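You operate a simulated robot arm through the tools that you are given. There is no shell and no other tool.

The job below is to be done with a simulated robot arm. You get a single attempt, and the scene is never put back.

## Task
Make the plunger gauge read right on the 30 mm block.
Fine: one drop, then turn the zero knob till it shows the block's size; leave the plunger up, the slide out, the block back.

Only the result counts: the job must be done as asked and must still hold three seconds after the hand-in. Knocking over, shifting, dropping, spilling or breaking anything else fails it.

## Robot
A 6-joint arm with a three-finger gripper, fixed in place. Base frame: the origin is at the foot of the arm, x ahead of it, y to its left, z up. Lengths are in mm, angles in rad, forces in N, time in s.
Its first joint turns from -2.897 to 2.897 rad. Payload 4.89 kg.
Tool frame: the origin (TCP) lies between the finger pads and is the grasp point; the fingertips stand 30 mm ahead of it; z points along the fingers, y is the line along which they close. The gripper opens to 164 mm. The gripper's body begins 125 mm behind the TCP.
Orientation is told as [roll, pitch, yaw] about the base's x, y, z axes, in that order, counted from this pose: with the fingers straight down and closing along the base's y, the tool's x points along the base's -x, its y along +y and its z along -z.

## Interface
- The arm moves only by the tool servo_tool. Its argument "increments" is one flat list of numbers, 7 for each row, row after row: the shift along the tool's x, y, z in units of 400 mm (1.0 is 400 mm), then the turn, a rotation vector about the tool's x, y, z in units of 90 degrees (1.0 is 90 degrees), then the opening in per cent of the stroke, from 0 (shut) to 100 (fully open). In form: [tx, ty, tz, wx, wy, wz, grip, tx, ty, tz, wx, wy, wz, grip, ...]. A call has 1 to 20 rows; each row is the pose to reach, as a shift and turn from the pose commanded when the call began, along the tool's axes at that moment. A call with a number of a shift or a turn outside -1 to 1 is refused whole. Each row takes 0.2 s and may step no farther than 50 mm and 0.15 rad from the row before; otherwise, or with a gripper value out of range, the whole call is refused. A pose out of reach is approached as far as the arm can. The call stops where the force on the tool passes 60 N (or 10 N more than at its start, if that is more) or the arm is blocked; 0.2 s more then pass. The fingers move at their own pace (about 108 mm/s each) and stop on an object; they squeeze with about 41 N. The grip force told is the motor's: it shows also when the fingers shut on nothing. Time passes only in rows, and 0.2 s behind the last, so rows that repeat a pose let the fingers close. The reply holds the time, the measured pose of the TCP, the force on the tool along the base axes, the opening and the grip force, in the units named above and with some noise, with the torque about the TCP (base axes, N m) and any sound that the robot's microphone picked up, and new pictures: "pictures" is both (left out), scene, wrist or none.
- Cameras (640 x 400 px; columns grow to the right, rows downward): "scene" is fixed at [219.3, -498.9, 1435.5]; the picture's right is [0.18, -0.98, 0.00], its down [-0.38, -0.07, -0.92] and it looks along [0.91, 0.17, -0.39] (base axes); focal length 333 px, centre (320, 200). "wrist" rides on the gripper at [76, -2, -152] in the tool frame; the picture's right is [0.02, 1.00, 0.00], its down [-0.88, 0.02, -0.47] and it looks along [-0.47, 0.01, 0.88] (tool axes); focal length 247 px, centre (320, 200). There is no depth. A picture from a camera that has moved, and an enlarged one, comes with that camera's place and axes in the base frame and with its lens.
- raise_lower(by): slides the trunk up (or, below 0, down) by that many mm; the arm rides with it, the base frame stays. It gives what a move gives, with no picture.
- zoom(camera, box): a new picture of the part [left, top, right, bottom] of that camera's present view, enlarged. The clock stands still meanwhile.
- sign_off(): hands the job in; it is judged then, once.

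Nothing tells you positions but the pictures and the camera data. Unless the task says otherwise, let go and move clear before handing in.

The tools are called after "Emit:" by a JSON object that holds its "fn" and its "kwargs". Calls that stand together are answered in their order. servo_tool: Moves the arm, as the interface text tells. Its arguments: {"type":"object","properties":{"increments":{"type":"array"},"pictures":{"type":"string","enum":["both","scene","wrist","none"]}},"required":["increments"]} The other tools are called the same way: raise_lower (by) slides the trunk up or down; zoom (camera, box) takes an enlarged picture of a part of a camera's view; sign_off () hands the job in.

At the start:

```text
time_s: 0.0
tool_pos: [488.8, -398.1, 1272.8]
tcp_rot: [-0.001, -0.001, 0.0]
ft_force: [-0.8, 0.7, 0.7]
torque: [0.01, 0.01, 0.0]
opening: 163.8
grasp_force: 0.0
trunk travel left (down, up): [-175.0, 215.0]
```

scene: 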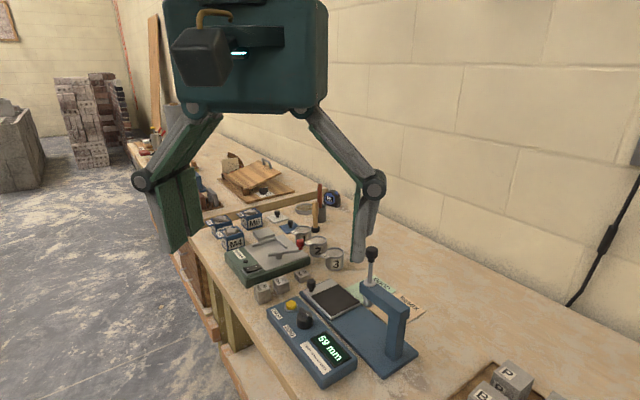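
wrist: 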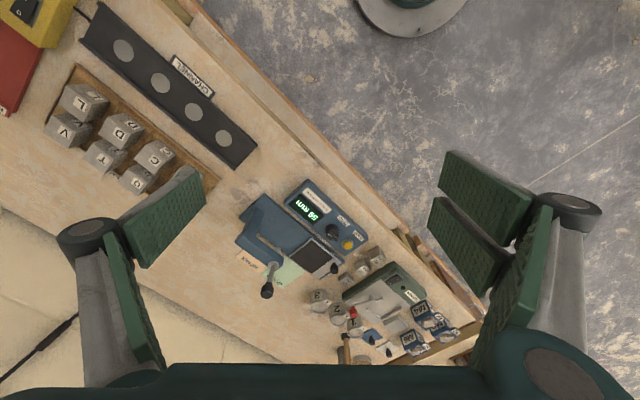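

I see a workbench with a blue plunger gauge (display, knob, buttons, plunger with ball handle, a slide) and some small blocks nearby. First I'll look closer at it before moving.

Emit:
{"fn": "zoom", "kwargs": {"camera": "scene", "box": [240, 230, 440, 390]}}

Emit:
{"fn": "zoom", "kwargs": {"camera": "wrist", "box": [220, 160, 420, 310]}}

Emit:
{"fn": "zoom", "kwargs": {"camera": "wrist", "box": [290, 230, 470, 370]}}

Emit:
{"fn": "zoom", "kwargs": {"camera": "scene", "box": [200, 190, 360, 310]}}

```text
2.50 times, centred on (340, 310) of scene
camera zoom: at [219.3, -498.9, 1435.5], right [0.18, -0.98, 0.0], down [-0.38, -0.07, -0.92], along [0.91, 0.17, -0.39], focal length 832 px, centre (270, -75)
```

zoom: 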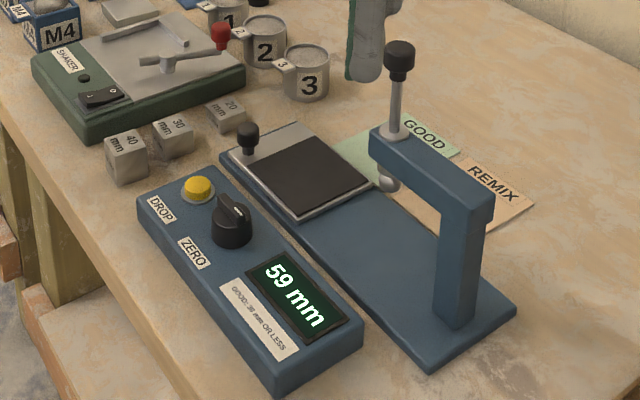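

```text
2.67 times, centred on (320, 235) of wrist
camera zoom: at [412.2, -399.8, 1425.6], right [-0.02, 1.0, 0.0], down [0.88, 0.02, 0.47], along [0.47, 0.01, -0.88], focal length 659 px, centre (320, 107)
```

zoom: 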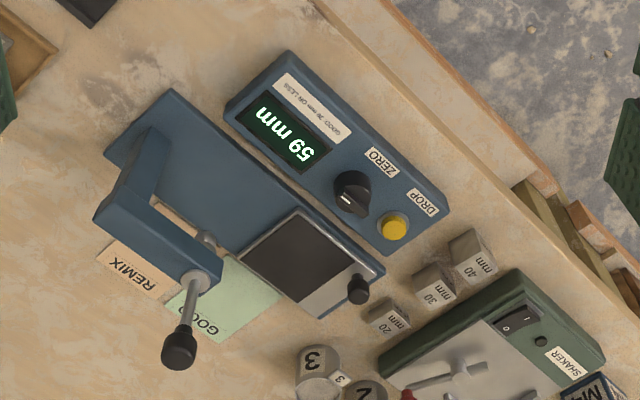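

```text
2.86 times, centred on (380, 300) of wrist
camera zoom: at [412.2, -399.8, 1425.6], right [-0.02, 1.0, 0.0], down [0.88, 0.02, 0.47], along [0.47, 0.01, -0.88], focal length 706 px, centre (149, -86)
```

zoom: 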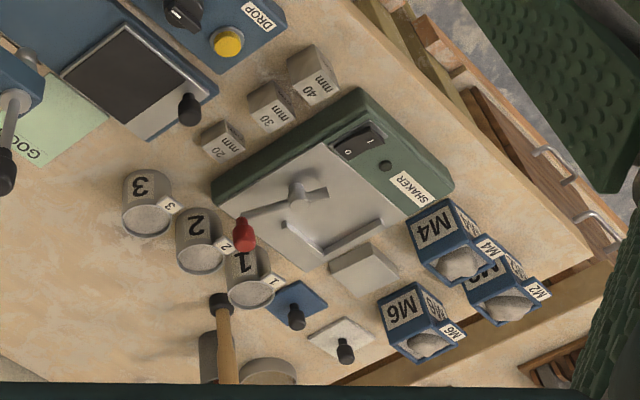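

```text
3.33 times, centred on (280, 250) of scene
camera zoom: at [219.3, -498.9, 1435.5], right [0.18, -0.98, 0.0], down [-0.38, -0.07, -0.92], along [0.91, 0.17, -0.39], focal length 1109 px, centre (453, 33)
```

zoom: 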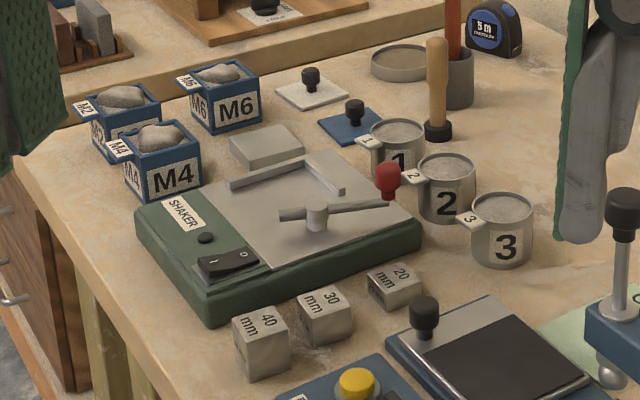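

The gauge has a DROP button, a ZERO knob and a display reading 59 mm. Its slide is out, carrying a knob and a black mat, and the 30 mm block stands between the 40 and the 20. I'll bring the wrist camera closer to locate everything precisely.

Emit:
{"fn": "servo_tool", "kwargs": {"increments": [-0.1055, 0, 0.0465, 0, 0, 0, 100, -0.211, 0, 0.093, 0, 0, 0, 100, -0.3165, 0, 0.1395, 0, 0, 0, 100, -0.422, 0, 0.186, 0, 0, 0, 100, -0.5275, 0, 0.2325, 0, 0, 0, 100, -0.5275, 0, 0.2325, 0, 0, 0, 100], "pictures": "both"}}

```text
time_s: 1.4
tool_pos: [701.8, -397.9, 1180.1]
tcp_rot: [0.0, -0.001, -0.001]
ft_force: [0.9, 0.4, -0.7]
torque: [0.08, 0.15, 0.01]
opening: 163.8
grasp_force: 0.0
trunk travel left (down, up): [-175.0, 215.0]
camera wrist: at [623.8, -399.4, 1331.9], right [-0.02, 1.0, 0.0], down [0.88, 0.02, 0.47], along [0.47, 0.01, -0.88], focal length 247 px, centre (320, 200)
```

scene: 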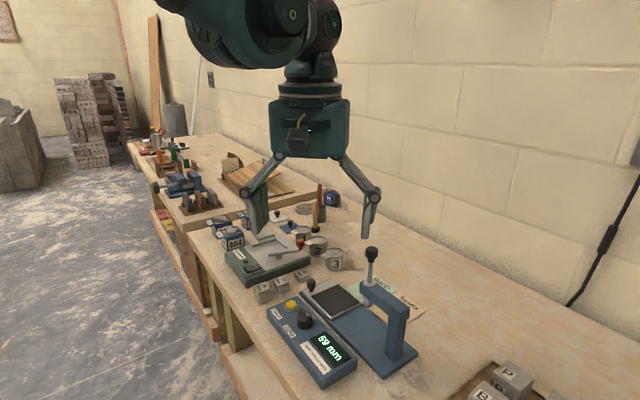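
wrist: 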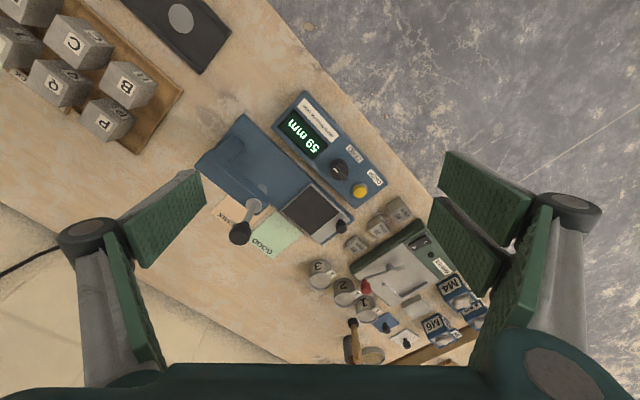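

The view is clear. I'll zoom for accurate image positions.

Emit:
{"fn": "zoom", "kwargs": {"camera": "wrist", "box": [190, 80, 390, 260]}}

Emit:
{"fn": "zoom", "kwargs": {"camera": "wrist", "box": [280, 160, 440, 260]}}

Emit:
{"fn": "zoom", "kwargs": {"camera": "scene", "box": [240, 250, 400, 350]}}

```text
2.22 times, centred on (290, 170) of wrist
camera zoom: at [623.8, -399.4, 1331.9], right [-0.02, 1.0, 0.0], down [0.88, 0.02, 0.47], along [0.47, 0.01, -0.88], focal length 549 px, centre (387, 267)
```

zoom: 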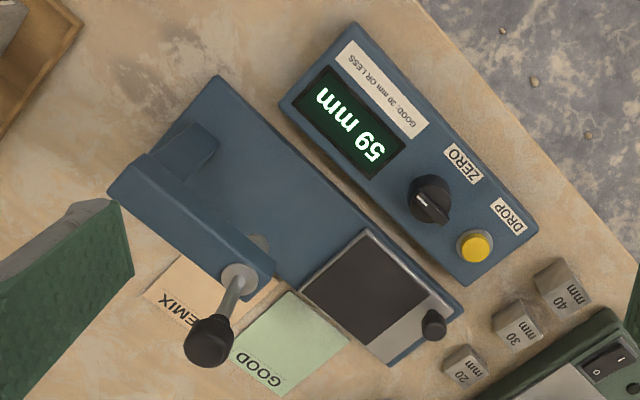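

```text
4.00 times, centred on (360, 210) of wrist
camera zoom: at [623.8, -399.4, 1331.9], right [-0.02, 1.0, 0.0], down [0.88, 0.02, 0.47], along [0.47, 0.01, -0.88], focal length 988 px, centre (160, 160)
```

zoom: 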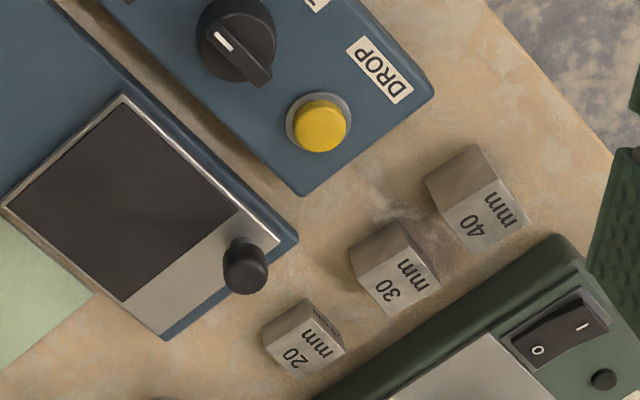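

```text
4.00 times, centred on (320, 300) of scene
camera zoom: at [219.3, -498.9, 1435.5], right [0.18, -0.98, 0.0], down [-0.38, -0.07, -0.92], along [0.91, 0.17, -0.39], focal length 1331 px, centre (320, -200)
```

zoom: 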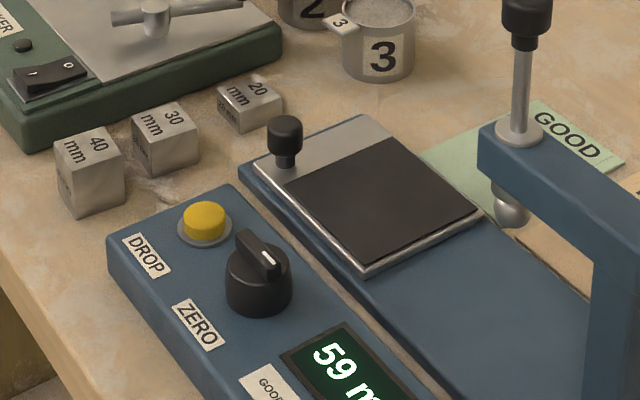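

From triangulation, the bench top is near z≈835. The plunger knob is near (815, -498, 1070), the slide knob near (922, -347, 890) and the 30 block near (950, -255). I'll go closer over the blocks to refine these.

Emit:
{"fn": "servo_tool", "kwargs": {"increments": [-0.0739, 0.0612, 0.05, 0, 0, 0, 100, -0.1478, 0.1224, 0.1, 0, 0, 0, 100, -0.2217, 0.1836, 0.15, 0, 0, 0, 100, -0.2955, 0.2447, 0.2, 0, 0, 0, 100, -0.2955, 0.2447, 0.2, 0, 0, 0, 100], "pictures": "wrist"}}

Emit:
{"fn": "zoom", "kwargs": {"camera": "wrist", "box": [200, 100, 440, 250]}}

```text
time_s: 2.6
tool_pos: [818.0, -297.5, 1097.9]
tcp_rot: [0.0, -0.001, -0.001]
ft_force: [0.7, 0.4, -0.9]
torque: [-0.04, 0.11, 0.0]
opening: 163.9
grasp_force: 0.1
trunk travel left (down, up): [-175.0, 215.0]
camera wrist: at [741.7, -299.0, 1250.5], right [-0.02, 1.0, 0.0], down [0.88, 0.02, 0.47], along [0.47, 0.01, -0.88], focal length 247 px, centre (320, 200)
```

wrist: 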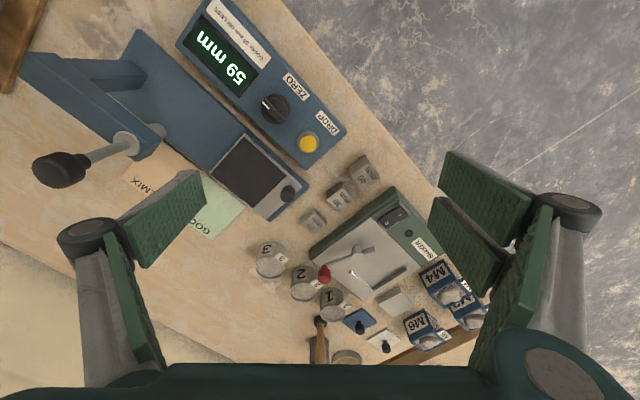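

```text
2.67 times, centred on (320, 175) of wrist
camera zoom: at [741.7, -299.0, 1250.5], right [-0.02, 1.0, 0.0], down [0.88, 0.02, 0.47], along [0.47, 0.01, -0.88], focal length 659 px, centre (320, 267)
```

zoom: 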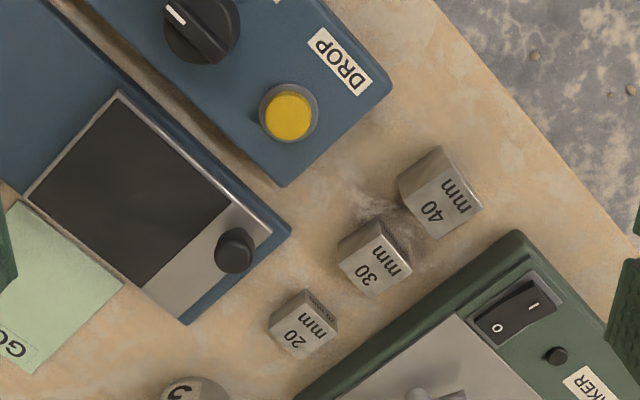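

I'm zooming in on the blocks, slide and knob to pin down their orientation.

Emit:
{"fn": "zoom", "kwargs": {"camera": "wrist", "box": [290, 140, 390, 240]}}

Emit:
{"fn": "zoom", "kwargs": {"camera": "wrist", "box": [190, 110, 330, 230]}}

Emit:
{"fn": "zoom", "kwargs": {"camera": "wrist", "box": [0, 0, 360, 225]}}

```text
4.00 times, centred on (340, 190) of wrist
camera zoom: at [741.7, -299.0, 1250.5], right [-0.02, 1.0, 0.0], down [0.88, 0.02, 0.47], along [0.47, 0.01, -0.88], focal length 988 px, centre (240, 240)
```

zoom: 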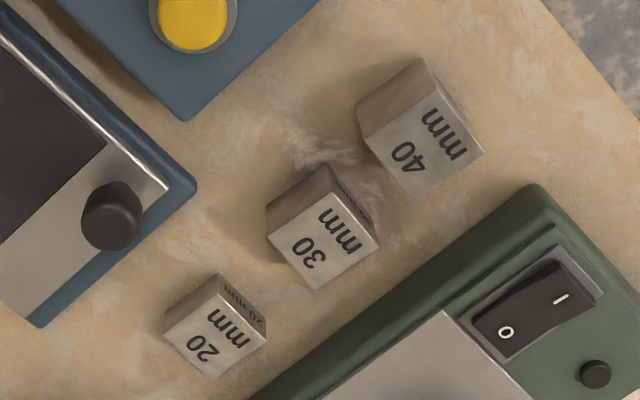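

```text
3.33 times, centred on (260, 170) of wrist
camera zoom: at [741.7, -299.0, 1250.5], right [-0.02, 1.0, 0.0], down [0.88, 0.02, 0.47], along [0.47, 0.01, -0.88], focal length 823 px, centre (520, 300)
```

zoom: 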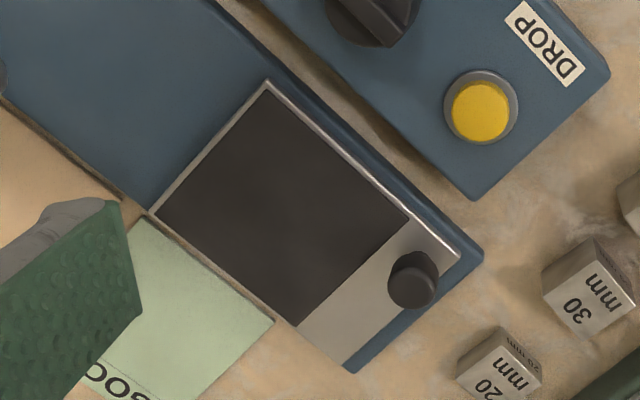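

```text
1.78 times, centred on (180, 112) of wrist
camera zoom: at [741.7, -299.0, 1250.5], right [-0.02, 1.0, 0.0], down [0.88, 0.02, 0.47], along [0.47, 0.01, -0.88], focal length 439 px, centre (569, 356)
```

zoom: 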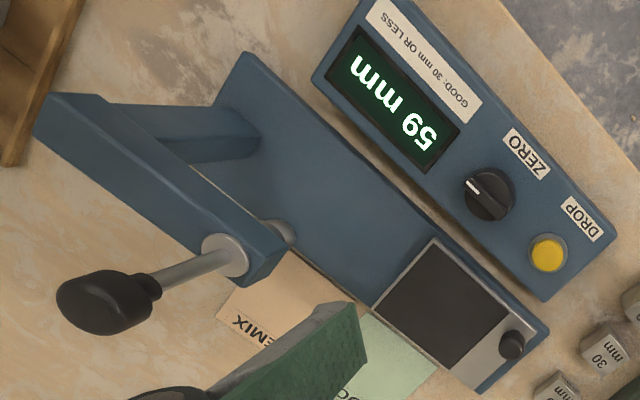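

The blocks sit at about 46° to the base axes, in line with the gauge. I'll turn the tool to match and hover over the 30 block, which also tests the reach.

Emit:
{"fn": "servo_tool", "kwargs": {"increments": [-0.05375, 0.0165, 0.0408, 0, 0, -0.086, 36, -0.1075, 0.033, 0.0816, 0, 0, -0.172, 36, -0.16125, 0.0495, 0.1225, 0, 0, -0.258, 36, -0.215, 0.066, 0.163, 0, 0, -0.344, 36, -0.26875, 0.0825, 0.204, 0, 0, -0.43, 36, -0.3225, 0.099, 0.245, 0, 0, -0.516, 36, -0.3225, 0.099, 0.245, 0, 0, -0.516, 36], "pictures": "both"}}

Emit:
{"fn": "zoom", "kwargs": {"camera": "wrist", "box": [200, 90, 440, 240]}}

```text
time_s: 4.2
tool_pos: [944.1, -258.8, 1002.7]
tcp_rot: [0.0, 0.0, 0.81]
ft_force: [-0.2, -0.4, -0.3]
torque: [0.05, 0.01, -0.01]
opening: 59.2
grasp_force: 0.0
trunk travel left (down, up): [-175.0, 215.0]
camera wrist: at [893.4, -316.0, 1154.4], right [-0.74, 0.67, 0.0], down [0.59, 0.65, 0.47], along [0.32, 0.35, -0.88], focal length 247 px, centre (320, 200)
```

scene: 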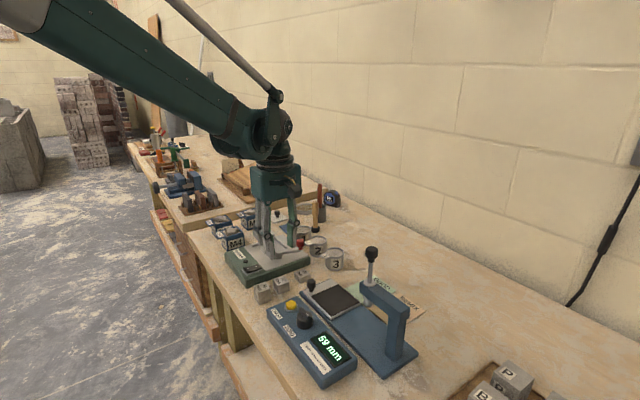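
wrist: 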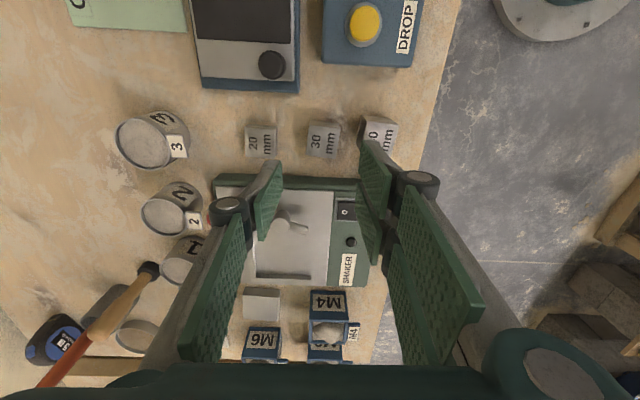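

```text
2.67 times, centred on (320, 165) of wrist
camera zoom: at [893.4, -316.0, 1154.4], right [-0.74, 0.67, 0.0], down [0.59, 0.65, 0.47], along [0.32, 0.35, -0.88], focal length 659 px, centre (320, 293)
```

zoom: 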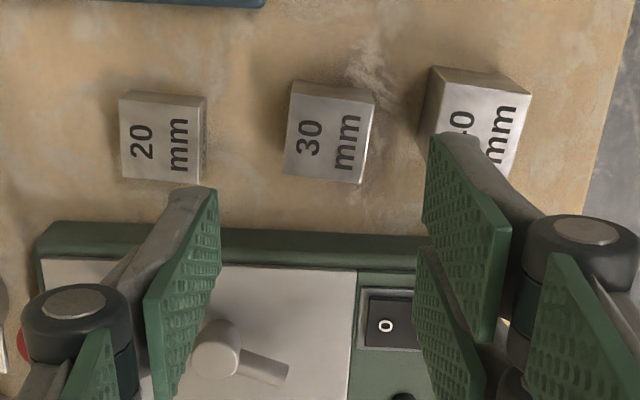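

The reach is fine here. I'll zoom in on the 30 block to measure its orientation and the gaps to its neighbours.

Emit:
{"fn": "zoom", "kwargs": {"camera": "wrist", "box": [290, 105, 370, 155]}}

Emit:
{"fn": "zoom", "kwargs": {"camera": "wrist", "box": [230, 90, 410, 190]}}

Emit:
{"fn": "zoom", "kwargs": {"camera": "wrist", "box": [60, 0, 420, 120]}}

```text
8.00 times, centred on (330, 130) of wrist
camera zoom: at [893.4, -316.0, 1154.4], right [-0.74, 0.67, 0.0], down [0.59, 0.65, 0.47], along [0.32, 0.35, -0.88], focal length 1976 px, centre (240, 760)
```

zoom: 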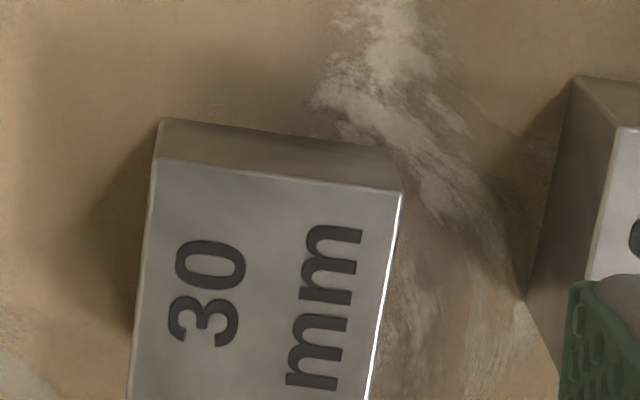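

```text
3.56 times, centred on (320, 140) of wrist
camera zoom: at [893.4, -316.0, 1154.4], right [-0.74, 0.67, 0.0], down [0.59, 0.65, 0.47], along [0.32, 0.35, -0.88], focal length 878 px, centre (320, 413)
```

zoom: 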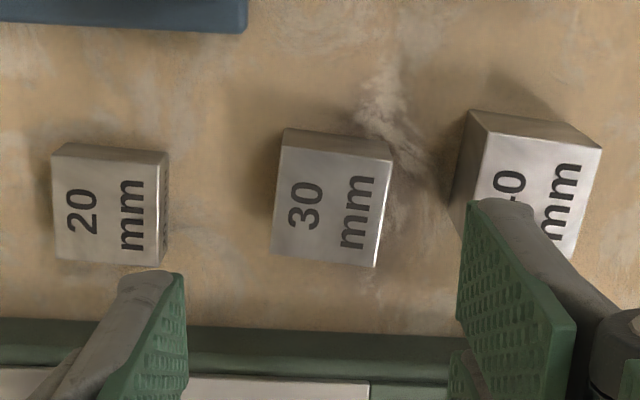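

```text
1.78 times, centred on (240, 60) of wrist
camera zoom: at [893.4, -316.0, 1154.4], right [-0.74, 0.67, 0.0], down [0.59, 0.65, 0.47], along [0.32, 0.35, -0.88], focal length 439 px, centre (462, 449)
```

zoom: 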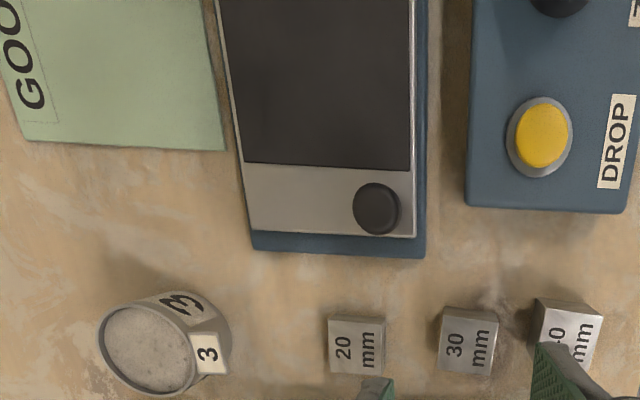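

The 30 block's centre is at about (940.6, -259.4), its top at z≈877, and its edges are at about 130°. I'll trim yaw and position, narrow the fingers, and come partway down to check alignment.

Emit:
{"fn": "servo_tool", "kwargs": {"increments": [0.0071, 0.0053, 0.06, 0, 0, 0.068, 31, 0.0071, 0.0053, 0.12, 0, 0, 0.068, 31, 0.0071, 0.0053, 0.169, 0, 0, 0.068, 31, 0.0071, 0.0053, 0.169, 0, 0, 0.068, 31], "pictures": "both"}}

Emit:
{"fn": "zoom", "kwargs": {"camera": "wrist", "box": [200, 100, 440, 250]}}

Emit:
{"fn": "zoom", "kwargs": {"camera": "scene", "box": [220, 220, 340, 310]}}

```text
time_s: 5.2
tool_pos: [942.9, -258.3, 934.8]
tcp_rot: [0.0, 0.0, 0.703]
ft_force: [0.0, 0.0, 0.3]
torque: [0.05, 0.05, 0.02]
opening: 51.1
grasp_force: 0.1
trunk travel left (down, up): [-175.0, 215.0]
camera wrist: at [884.0, -308.6, 1088.3], right [-0.66, 0.75, 0.0], down [0.66, 0.58, 0.47], along [0.35, 0.31, -0.88], focal length 247 px, centre (320, 200)
```

scene: 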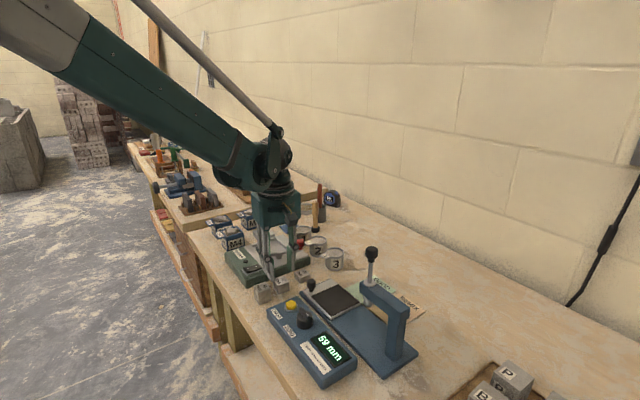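
wrist: 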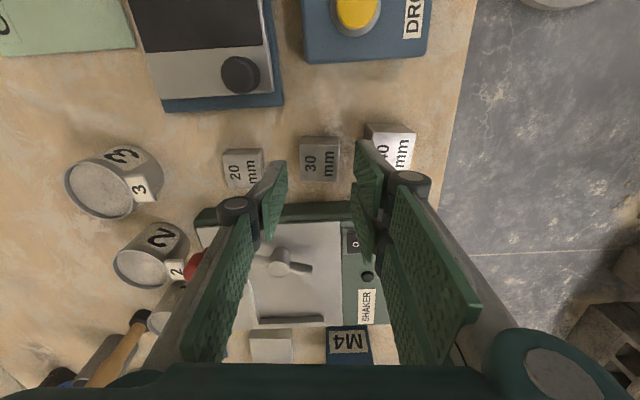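

```text
2.67 times, centred on (320, 175) of wrist
camera zoom: at [884.0, -308.6, 1088.3], right [-0.66, 0.75, 0.0], down [0.66, 0.58, 0.47], along [0.35, 0.31, -0.88], focal length 659 px, centre (320, 267)
```

zoom: 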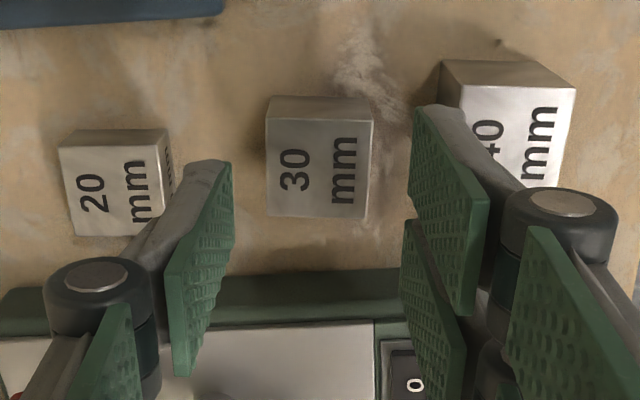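

```text
4.44 times, centred on (280, 265) of scene
camera zoom: at [219.3, -498.9, 1435.5], right [0.18, -0.98, 0.0], down [-0.38, -0.07, -0.92], along [0.91, 0.17, -0.39], focal length 1479 px, centre (498, -89)
```

zoom: 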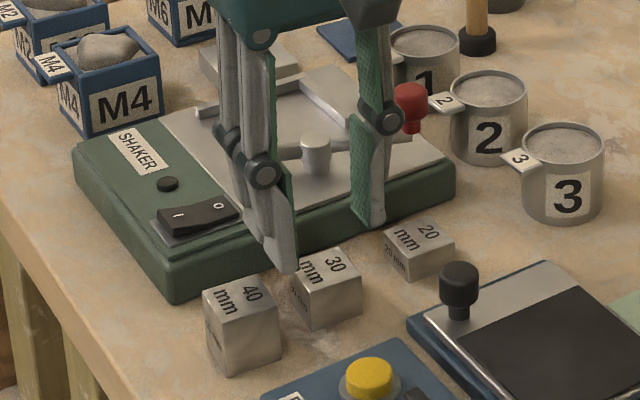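

The gripper really has one finger on the left and two on the right, so I'll narrow it a bit more to stay clear of the 40 block. Then I'll go down around the 30 block, close on it, and check.

Emit:
{"fn": "servo_tool", "kwargs": {"increments": [0.0035, -0.0055, 0, 0, 0, 0, 27.5, 0.0035, -0.0055, 0.03, 0, 0, 0, 27.5, 0.0035, -0.0055, 0.06, 0, 0, 0, 27.5, 0.0035, -0.0055, 0.09, 0, 0, 0, 27.5, 0.0035, -0.0055, 0.126, 0, 0, 0, 27.5, 0.0035, -0.0055, 0.126, 0, 0, 0, 27.5], "pictures": "both"}}

Emit:
{"fn": "zoom", "kwargs": {"camera": "wrist", "box": [200, 100, 440, 250]}}

Emit:
{"fn": "zoom", "kwargs": {"camera": "scene", "box": [220, 220, 340, 310]}}

```text
time_s: 6.6
tool_pos: [944.3, -262.7, 883.0]
tcp_rot: [-0.001, 0.001, 0.704]
ft_force: [0.0, -0.5, 0.5]
torque: [-0.01, 0.02, 0.02]
opening: 45.2
grasp_force: 0.0
trunk travel left (down, up): [-175.0, 215.0]
camera wrist: at [886.2, -313.2, 1036.7], right [-0.66, 0.75, 0.0], down [0.66, 0.58, 0.47], along [0.35, 0.31, -0.88], focal length 247 px, centre (320, 200)
```

scene: 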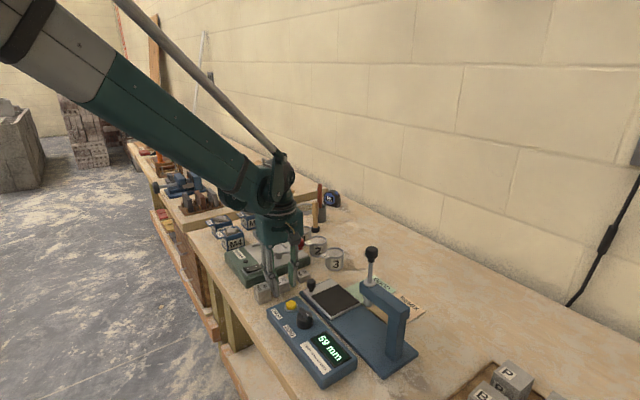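
wrist: 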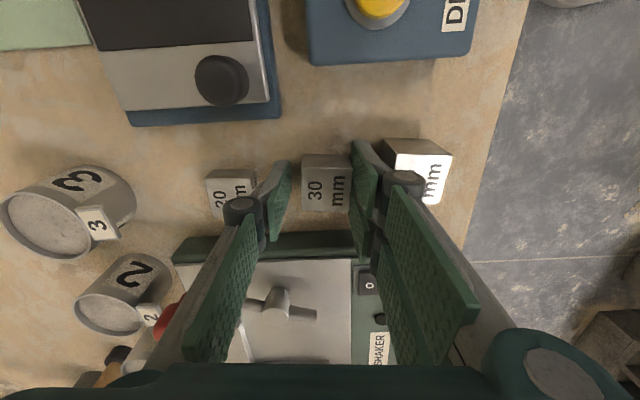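

```text
2.67 times, centred on (320, 175) of wrist
camera zoom: at [886.2, -313.2, 1036.7], right [-0.66, 0.75, 0.0], down [0.66, 0.58, 0.47], along [0.35, 0.31, -0.88], focal length 659 px, centre (320, 267)
```

zoom: 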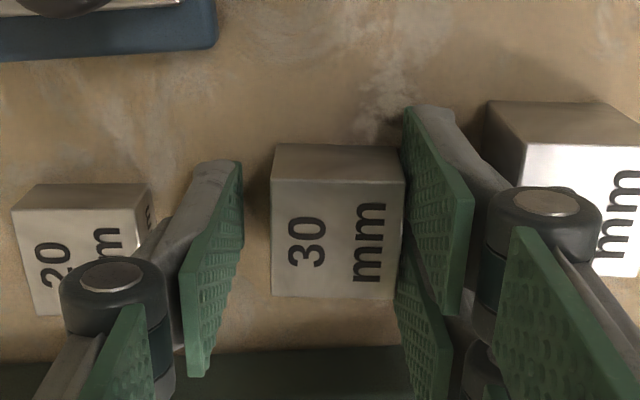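

```text
4.44 times, centred on (280, 265) of scene
camera zoom: at [219.3, -498.9, 1435.5], right [0.18, -0.98, 0.0], down [-0.38, -0.07, -0.92], along [0.91, 0.17, -0.39], focal length 1479 px, centre (498, -89)
```

zoom: 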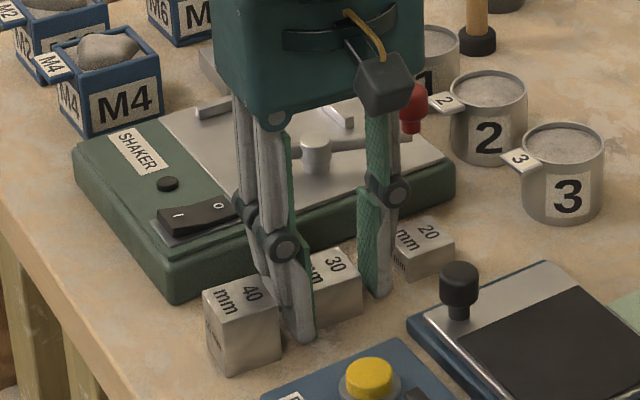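

The block is between the fingers but sits about 4 mm toward the right pair. I'll shift to centre it and close.

Emit:
{"fn": "servo_tool", "kwargs": {"increments": [0.0075, 0.00875, 0, 0, 0, 0, 27.5, 0.0075, 0.00875, 0, 0, 0, 0, 27.5, 0.0075, 0.00875, 0, 0, 0, 0, 15, 0.0075, 0.00875, 0, 0, 0, 0, 10, 0.0075, 0.00875, 0, 0, 0, 0, 0, 0.0075, 0.00875, 0, 0, 0, 0, 0], "pictures": "both"}}

Emit:
{"fn": "zoom", "kwargs": {"camera": "wrist", "box": [200, 100, 440, 250]}}

Emit:
{"fn": "zoom", "kwargs": {"camera": "scene", "box": [220, 220, 340, 310]}}

```text
time_s: 8.0
tool_pos: [938.5, -261.6, 884.6]
tcp_rot: [0.0, 0.0, 0.703]
ft_force: [0.7, 0.3, 0.4]
torque: [0.02, 0.03, 0.0]
opening: 34.5
grasp_force: 41.5
trunk travel left (down, up): [-175.0, 215.0]
camera wrist: at [881.2, -312.8, 1036.6], right [-0.66, 0.75, 0.0], down [0.66, 0.58, 0.47], along [0.35, 0.31, -0.88], focal length 247 px, centre (320, 200)
```

scene: 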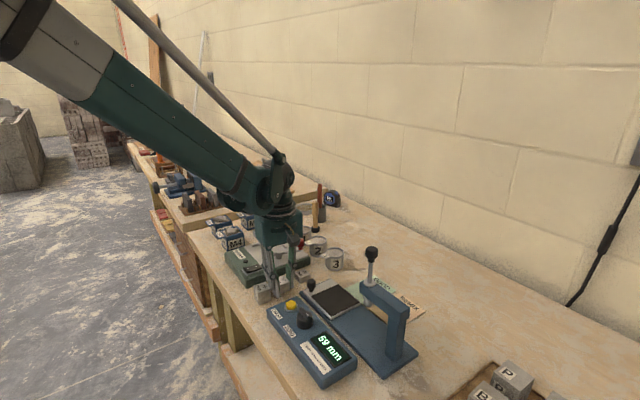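
wrist: 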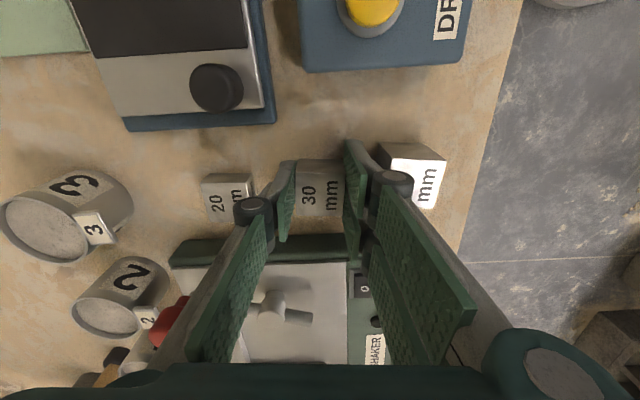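

```text
2.67 times, centred on (320, 175) of wrist
camera zoom: at [881.2, -312.8, 1036.6], right [-0.66, 0.75, 0.0], down [0.66, 0.58, 0.47], along [0.35, 0.31, -0.88], focal length 659 px, centre (320, 267)
```

zoom: 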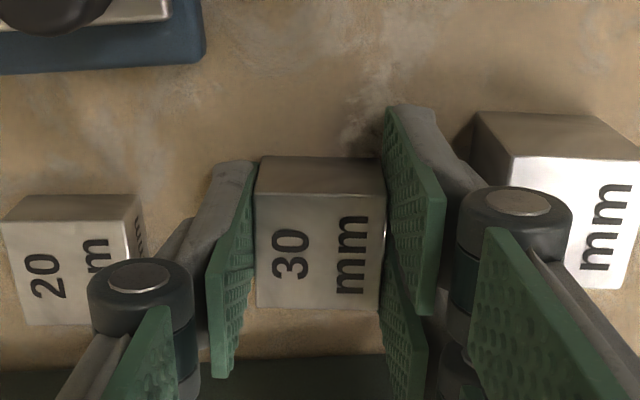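

```text
4.44 times, centred on (280, 265) of scene
camera zoom: at [219.3, -498.9, 1435.5], right [0.18, -0.98, 0.0], down [-0.38, -0.07, -0.92], along [0.91, 0.17, -0.39], focal length 1479 px, centre (498, -89)
```

zoom: 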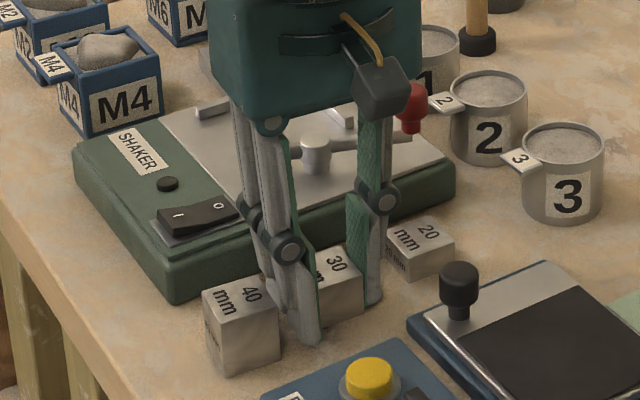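

The block is held, with the opening at 34.5 mm and a 41 N grip. I'll lift it 100 mm straight up, then turn the hand half a turn so the camera sits away from the plunger when working at the gauge.

Emit:
{"fn": "servo_tool", "kwargs": {"increments": [0, 0, -0.05, 0, 0, 0, 0, 0, 0, -0.15, 0, 0, 0, 0, 0, 0, -0.26, 0, 0, 0, 0, 0, 0, -0.26, 0, 0, 0.0884, 0, 0, 0, -0.26, 0, 0, 0.1768, 0, 0, 0, -0.26, 0, 0, 0.2652, 0, 0, 0, -0.26, 0, 0, 0.3536, 0, 0, 0, -0.26, 0, 0, 0.442, 0, 0, 0, -0.26, 0, 0, 0.5304, 0, 0, 0, -0.26, 0, 0, 0.6188, 0, 0, 0, -0.26, 0, 0, 0.7072, 0, 0, 0, -0.26, 0, 0, 0.7956, 0, 0, 0, -0.26, 0, 0, 0.884, 0, 0, 0, -0.26, 0, 0, 0.97235, 0, 0, 0, -0.26, 0, 0, 0.97235, 0], "pictures": "both"}}

```text
time_s: 11.2
tool_pos: [940.0, -263.0, 989.2]
tcp_rot: [0.001, 0.001, -0.825]
ft_force: [-0.5, -0.5, -2.9]
torque: [-0.01, 0.05, 0.0]
opening: 34.7
grasp_force: 41.1
trunk travel left (down, up): [-175.0, 215.0]
camera wrist: at [886.0, -207.7, 1140.9], right [0.72, 0.69, 0.0], down [0.61, -0.63, 0.47], along [0.33, -0.34, -0.88], focal length 247 px, centre (320, 200)
```

scene: 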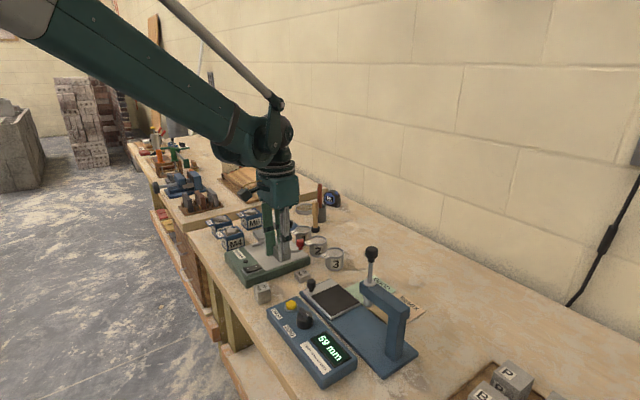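
wrist: 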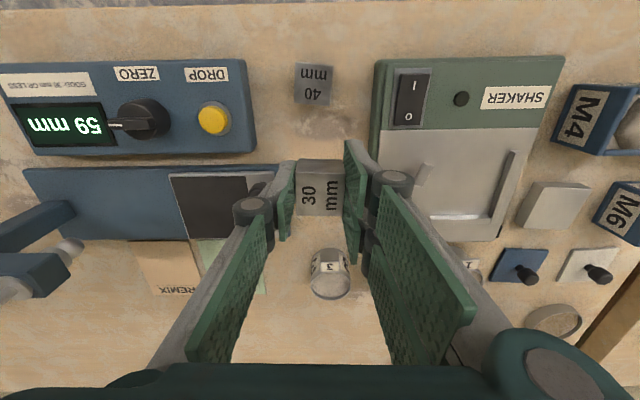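

The block came up cleanly. Now the second quarter-turn.

Emit:
{"fn": "servo_tool", "kwargs": {"increments": [0, 0, 0, 0, 0, 0.0884, 0, 0, 0, 0, 0, 0, 0.1768, 0, 0, 0, 0, 0, 0, 0.2652, 0, 0, 0, 0, 0, 0, 0.3536, 0, 0, 0, 0, 0, 0, 0.442, 0, 0, 0, 0, 0, 0, 0.5304, 0, 0, 0, 0, 0, 0, 0.6188, 0, 0, 0, 0, 0, 0, 0.7072, 0, 0, 0, 0, 0, 0, 0.7956, 0, 0, 0, 0, 0, 0, 0.884, 0, 0, 0, 0, 0, 0, 0.97235, 0, 0, 0, 0, 0, 0, 0.97235, 0], "pictures": "both"}}

```text
time_s: 13.8
tool_pos: [939.2, -262.4, 988.4]
tcp_rot: [0.001, 0.001, -2.353]
ft_force: [0.5, 0.0, -3.2]
torque: [-0.01, -0.01, 0.01]
opening: 34.9
grasp_force: 41.0
trunk travel left (down, up): [-175.0, 215.0]
camera wrist: at [992.0, -207.7, 1140.8], right [0.73, -0.69, 0.0], down [-0.61, -0.64, 0.47], along [-0.33, -0.34, -0.88], focal length 247 px, centre (320, 200)
```

scene: 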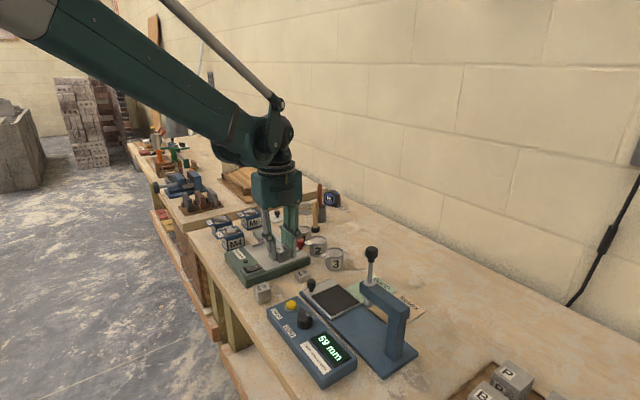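
wrist: 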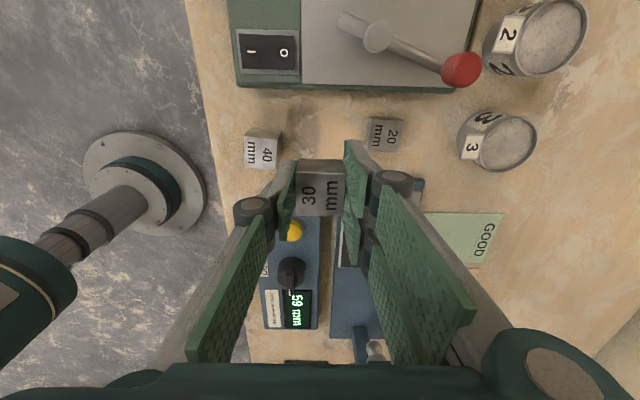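

The turn worked. Now I'll carry the block at height to above the mat centre and check both reach and view.

Emit:
{"fn": "servo_tool", "kwargs": {"increments": [-0.084, 0.0495, 0, 0, 0, 0, 0, -0.168, 0.0991, 0, 0, 0, 0, 0, -0.252, 0.1486, 0, 0, 0, 0, 0, -0.336, 0.1982, 0, 0, 0, 0, 0, -0.336, 0.1982, 0, 0, 0, 0, 0], "pictures": "both"}}

Emit:
{"fn": "zoom", "kwargs": {"camera": "wrist", "box": [160, 100, 480, 300]}}

Emit:
{"fn": "zoom", "kwargs": {"camera": "scene", "box": [240, 220, 440, 345]}}

```text
time_s: 15.0
tool_pos: [902.0, -415.6, 988.2]
tcp_rot: [-0.001, 0.0, -2.351]
ft_force: [-0.3, -0.4, -3.6]
torque: [0.07, -0.01, -0.01]
opening: 34.6
grasp_force: 41.1
trunk travel left (down, up): [-175.0, 215.0]
camera wrist: at [954.5, -359.8, 1140.6], right [0.73, -0.69, 0.0], down [-0.61, -0.64, 0.47], along [-0.33, -0.34, -0.88], focal length 247 px, centre (320, 200)
```

scene: 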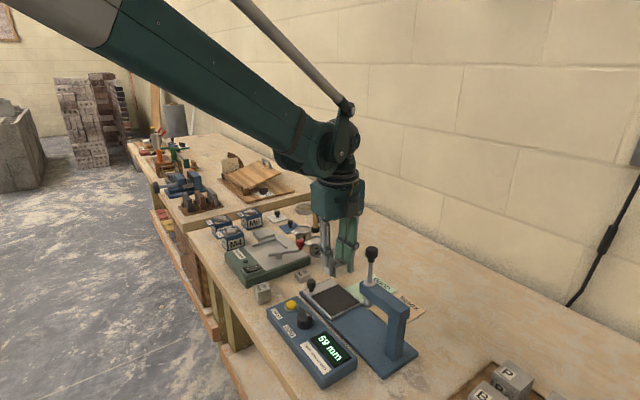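
wrist: 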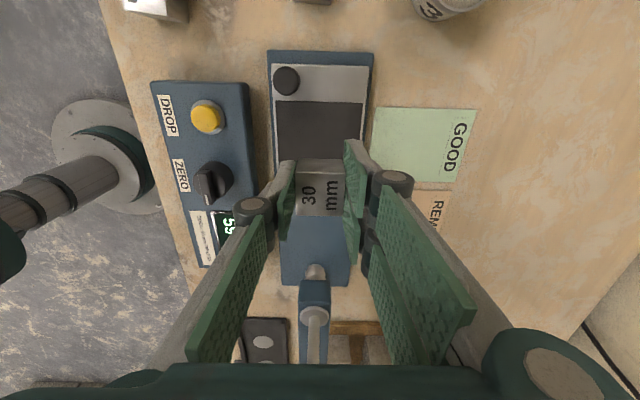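

```text
2.00 times, centred on (320, 200) of wrist
camera zoom: at [954.5, -359.8, 1140.6], right [0.73, -0.69, 0.0], down [-0.61, -0.64, 0.47], along [-0.33, -0.34, -0.88], focal length 494 px, centre (320, 200)
```

zoom: 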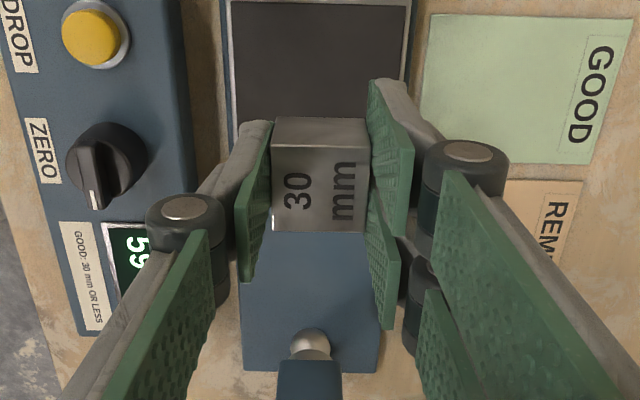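

```text
3.20 times, centred on (340, 282) of scene
camera zoom: at [219.3, -498.9, 1435.5], right [0.18, -0.98, 0.0], down [-0.38, -0.07, -0.92], along [0.91, 0.17, -0.39], focal length 1065 px, centre (256, -64)
```

zoom: 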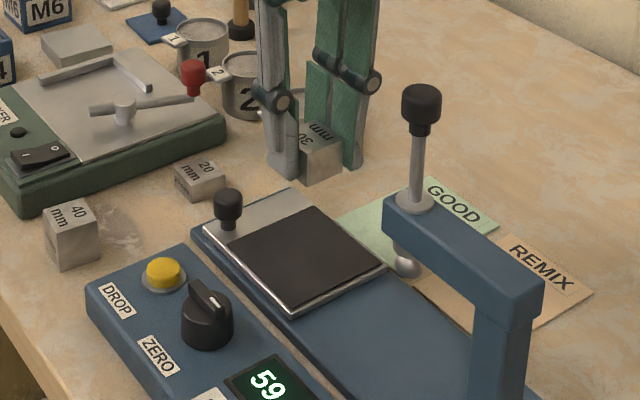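

The reach is fine, and the mat centre agrees across views. I'll lower the block close above the mat, then approach contact in small steps.

Emit:
{"fn": "servo_tool", "kwargs": {"increments": [0, 0, 0.05, 0, 0, 0, 0, 0, 0, 0.1, 0, 0, 0, 0, 0, 0, 0.15, 0, 0, 0, 0, 0, 0, 0.182, 0, 0, 0, 0, 0, 0, 0.182, 0, 0, 0, 0], "pictures": "both"}}

Emit:
{"fn": "zoom", "kwargs": {"camera": "scene", "box": [280, 240, 400, 330]}}

Emit:
{"fn": "zoom", "kwargs": {"camera": "wrist", "box": [160, 60, 480, 260]}}

```text
time_s: 16.2
tool_pos: [900.7, -413.1, 913.9]
tcp_rot: [0.0, 0.0, -2.351]
ft_force: [-0.2, -0.2, -3.7]
torque: [0.04, 0.0, 0.02]
opening: 34.6
grasp_force: 40.3
trunk travel left (down, up): [-175.0, 215.0]
camera wrist: at [953.7, -357.8, 1066.5], right [0.73, -0.69, 0.0], down [-0.61, -0.64, 0.47], along [-0.33, -0.34, -0.88], focal length 247 px, centre (320, 200)
```

scene: 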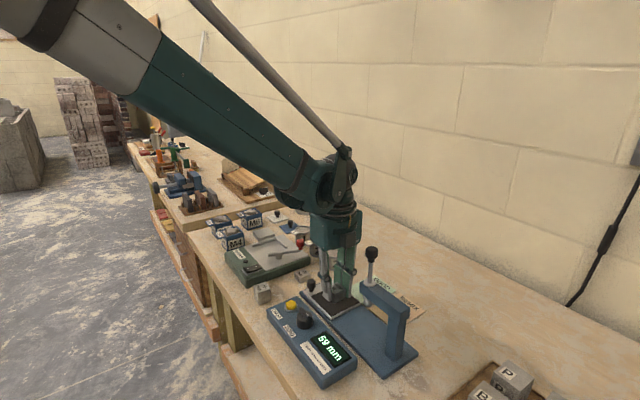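
wrist: 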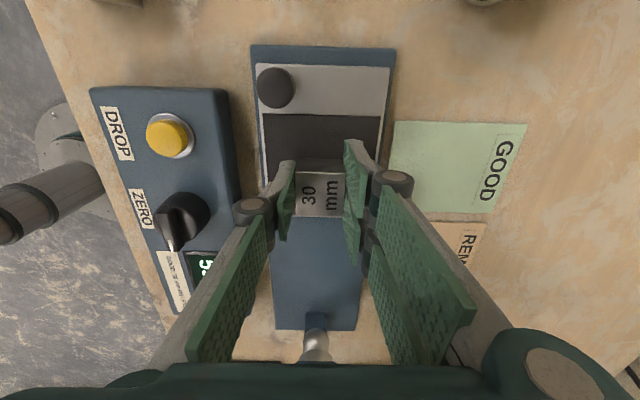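

```text
4.44 times, centred on (340, 285) of scene
camera zoom: at [219.3, -498.9, 1435.5], right [0.18, -0.98, 0.0], down [-0.38, -0.07, -0.92], along [0.91, 0.17, -0.39], focal length 1479 px, centre (231, -178)
```

zoom: 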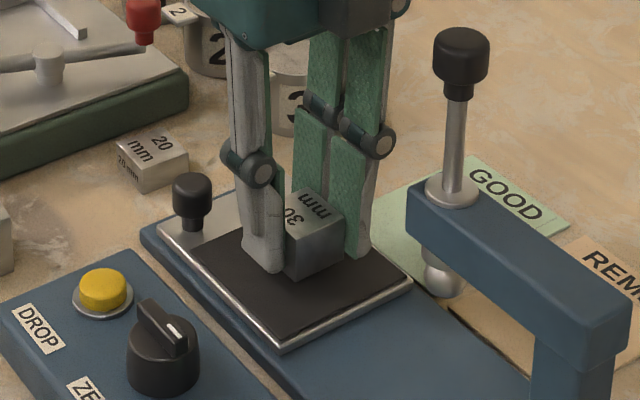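

```text
2.00 times, centred on (320, 160) of wrist
camera zoom: at [953.7, -357.8, 1066.5], right [0.73, -0.69, 0.0], down [-0.61, -0.64, 0.47], along [-0.33, -0.34, -0.88], focal length 494 px, centre (320, 280)
```

zoom: 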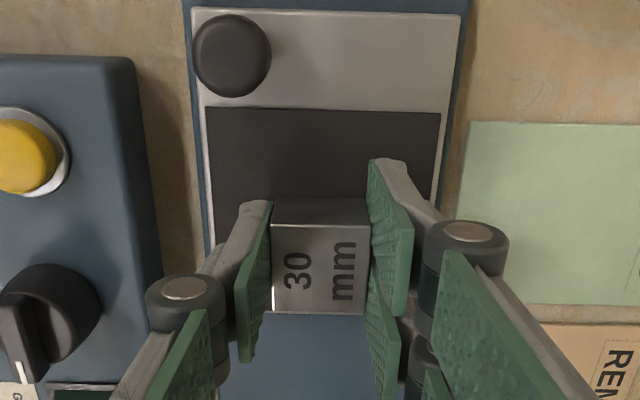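

The block is just above the mat centre. I'm lowering it in small steps and watching the force.

Emit:
{"fn": "servo_tool", "kwargs": {"increments": [0, 0, 0.005, 0, 0, 0, 0, 0, 0, 0.01, 0, 0, 0, 0, 0, 0, 0.015, 0, 0, 0, 0, 0, 0, 0.015, 0, 0, 0, 0], "pictures": "none"}}

```text
time_s: 17.2
tool_pos: [901.6, -414.2, 908.5]
tcp_rot: [-0.002, -0.001, -2.352]
ft_force: [0.0, -0.4, -3.1]
torque: [0.0, -0.03, -0.03]
opening: 34.7
grasp_force: 40.4
trunk travel left (down, up): [-175.0, 215.0]
```

Emit:
{"fn": "servo_tool", "kwargs": {"increments": [0, 0, 0.003, 0, 0, 0, 0, 0, 0, 0.006, 0, 0, 0, 0, 0, 0, 0.009, 0, 0, 0, 0, 0, 0, 0.009, 0, 0, 0, 0], "pictures": "none"}}

```text
time_s: 18.2
tool_pos: [901.5, -414.4, 904.3]
tcp_rot: [0.0, 0.001, -2.351]
ft_force: [3.7, -2.1, 8.2]
torque: [0.0, 0.07, 0.03]
opening: 34.4
grasp_force: 41.4
trunk travel left (down, up): [-175.0, 215.0]
```

It's in contact (about 11 N). I'll release the block and lift straight up.

Emit:
{"fn": "servo_tool", "kwargs": {"increments": [0, 0, -0.0005, 0, 0, 0, 23, 0, 0, -0.0005, 0, 0, 0, 28, 0, 0, -0.0005, 0, 0, 0, 32, 0, 0, -0.0005, 0, 0, 0, 32, 0, 0, -0.05, 0, 0, 0, 32, 0, 0, -0.15, 0, 0, 0, 32, 0, 0, -0.22, 0, 0, 0, 32, 0, 0, -0.22, 0, 0, 0, 32], "pictures": "both"}}

Emit:
{"fn": "zoom", "kwargs": {"camera": "scene", "box": [280, 240, 400, 330]}}

Emit:
{"fn": "zoom", "kwargs": {"camera": "wrist", "box": [160, 40, 480, 240]}}

```text
time_s: 20.0
tool_pos: [903.2, -413.8, 995.7]
tcp_rot: [0.0, -0.001, -2.352]
ft_force: [0.6, 0.3, 0.1]
torque: [-0.03, -0.07, 0.03]
opening: 52.6
grasp_force: 0.0
trunk travel left (down, up): [-175.0, 215.0]
camera wrist: at [955.0, -357.8, 1148.3], right [0.73, -0.69, 0.0], down [-0.61, -0.64, 0.47], along [-0.33, -0.34, -0.88], focal length 247 px, centre (320, 200)
```

scene: 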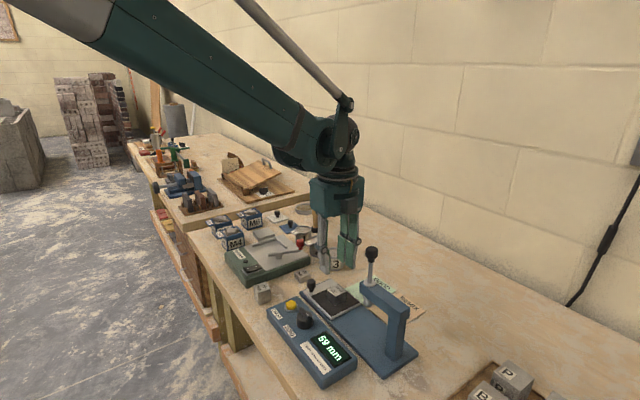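
wrist: 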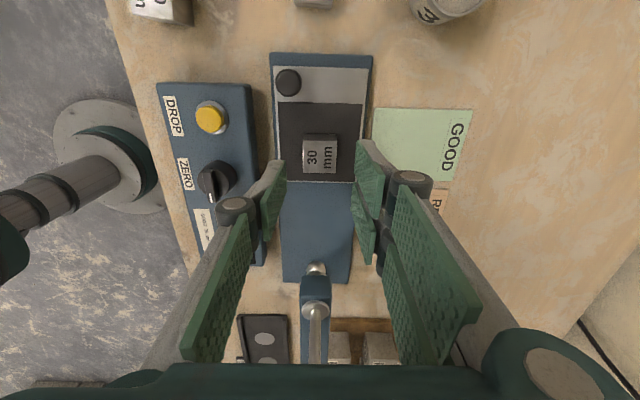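

```text
4.44 times, centred on (340, 285) of scene
camera zoom: at [219.3, -498.9, 1435.5], right [0.18, -0.98, 0.0], down [-0.38, -0.07, -0.92], along [0.91, 0.17, -0.39], focal length 1479 px, centre (231, -178)
```

zoom: 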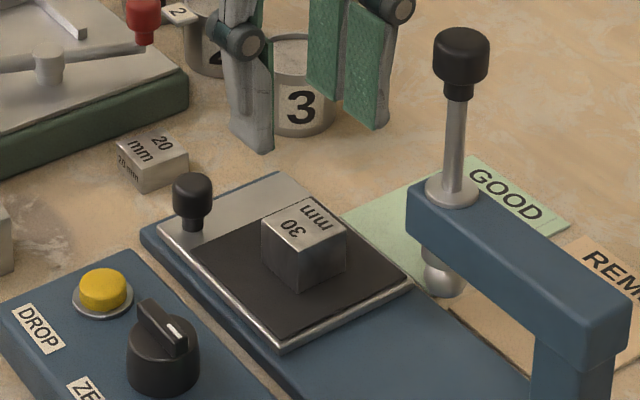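

```text
2.00 times, centred on (320, 140) of wrist
camera zoom: at [955.0, -357.8, 1148.3], right [0.73, -0.69, 0.0], down [-0.61, -0.64, 0.47], along [-0.33, -0.34, -0.88], focal length 494 px, centre (320, 320)
```

zoom: 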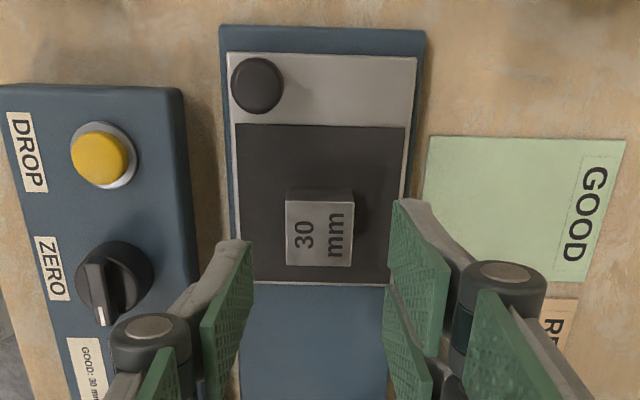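

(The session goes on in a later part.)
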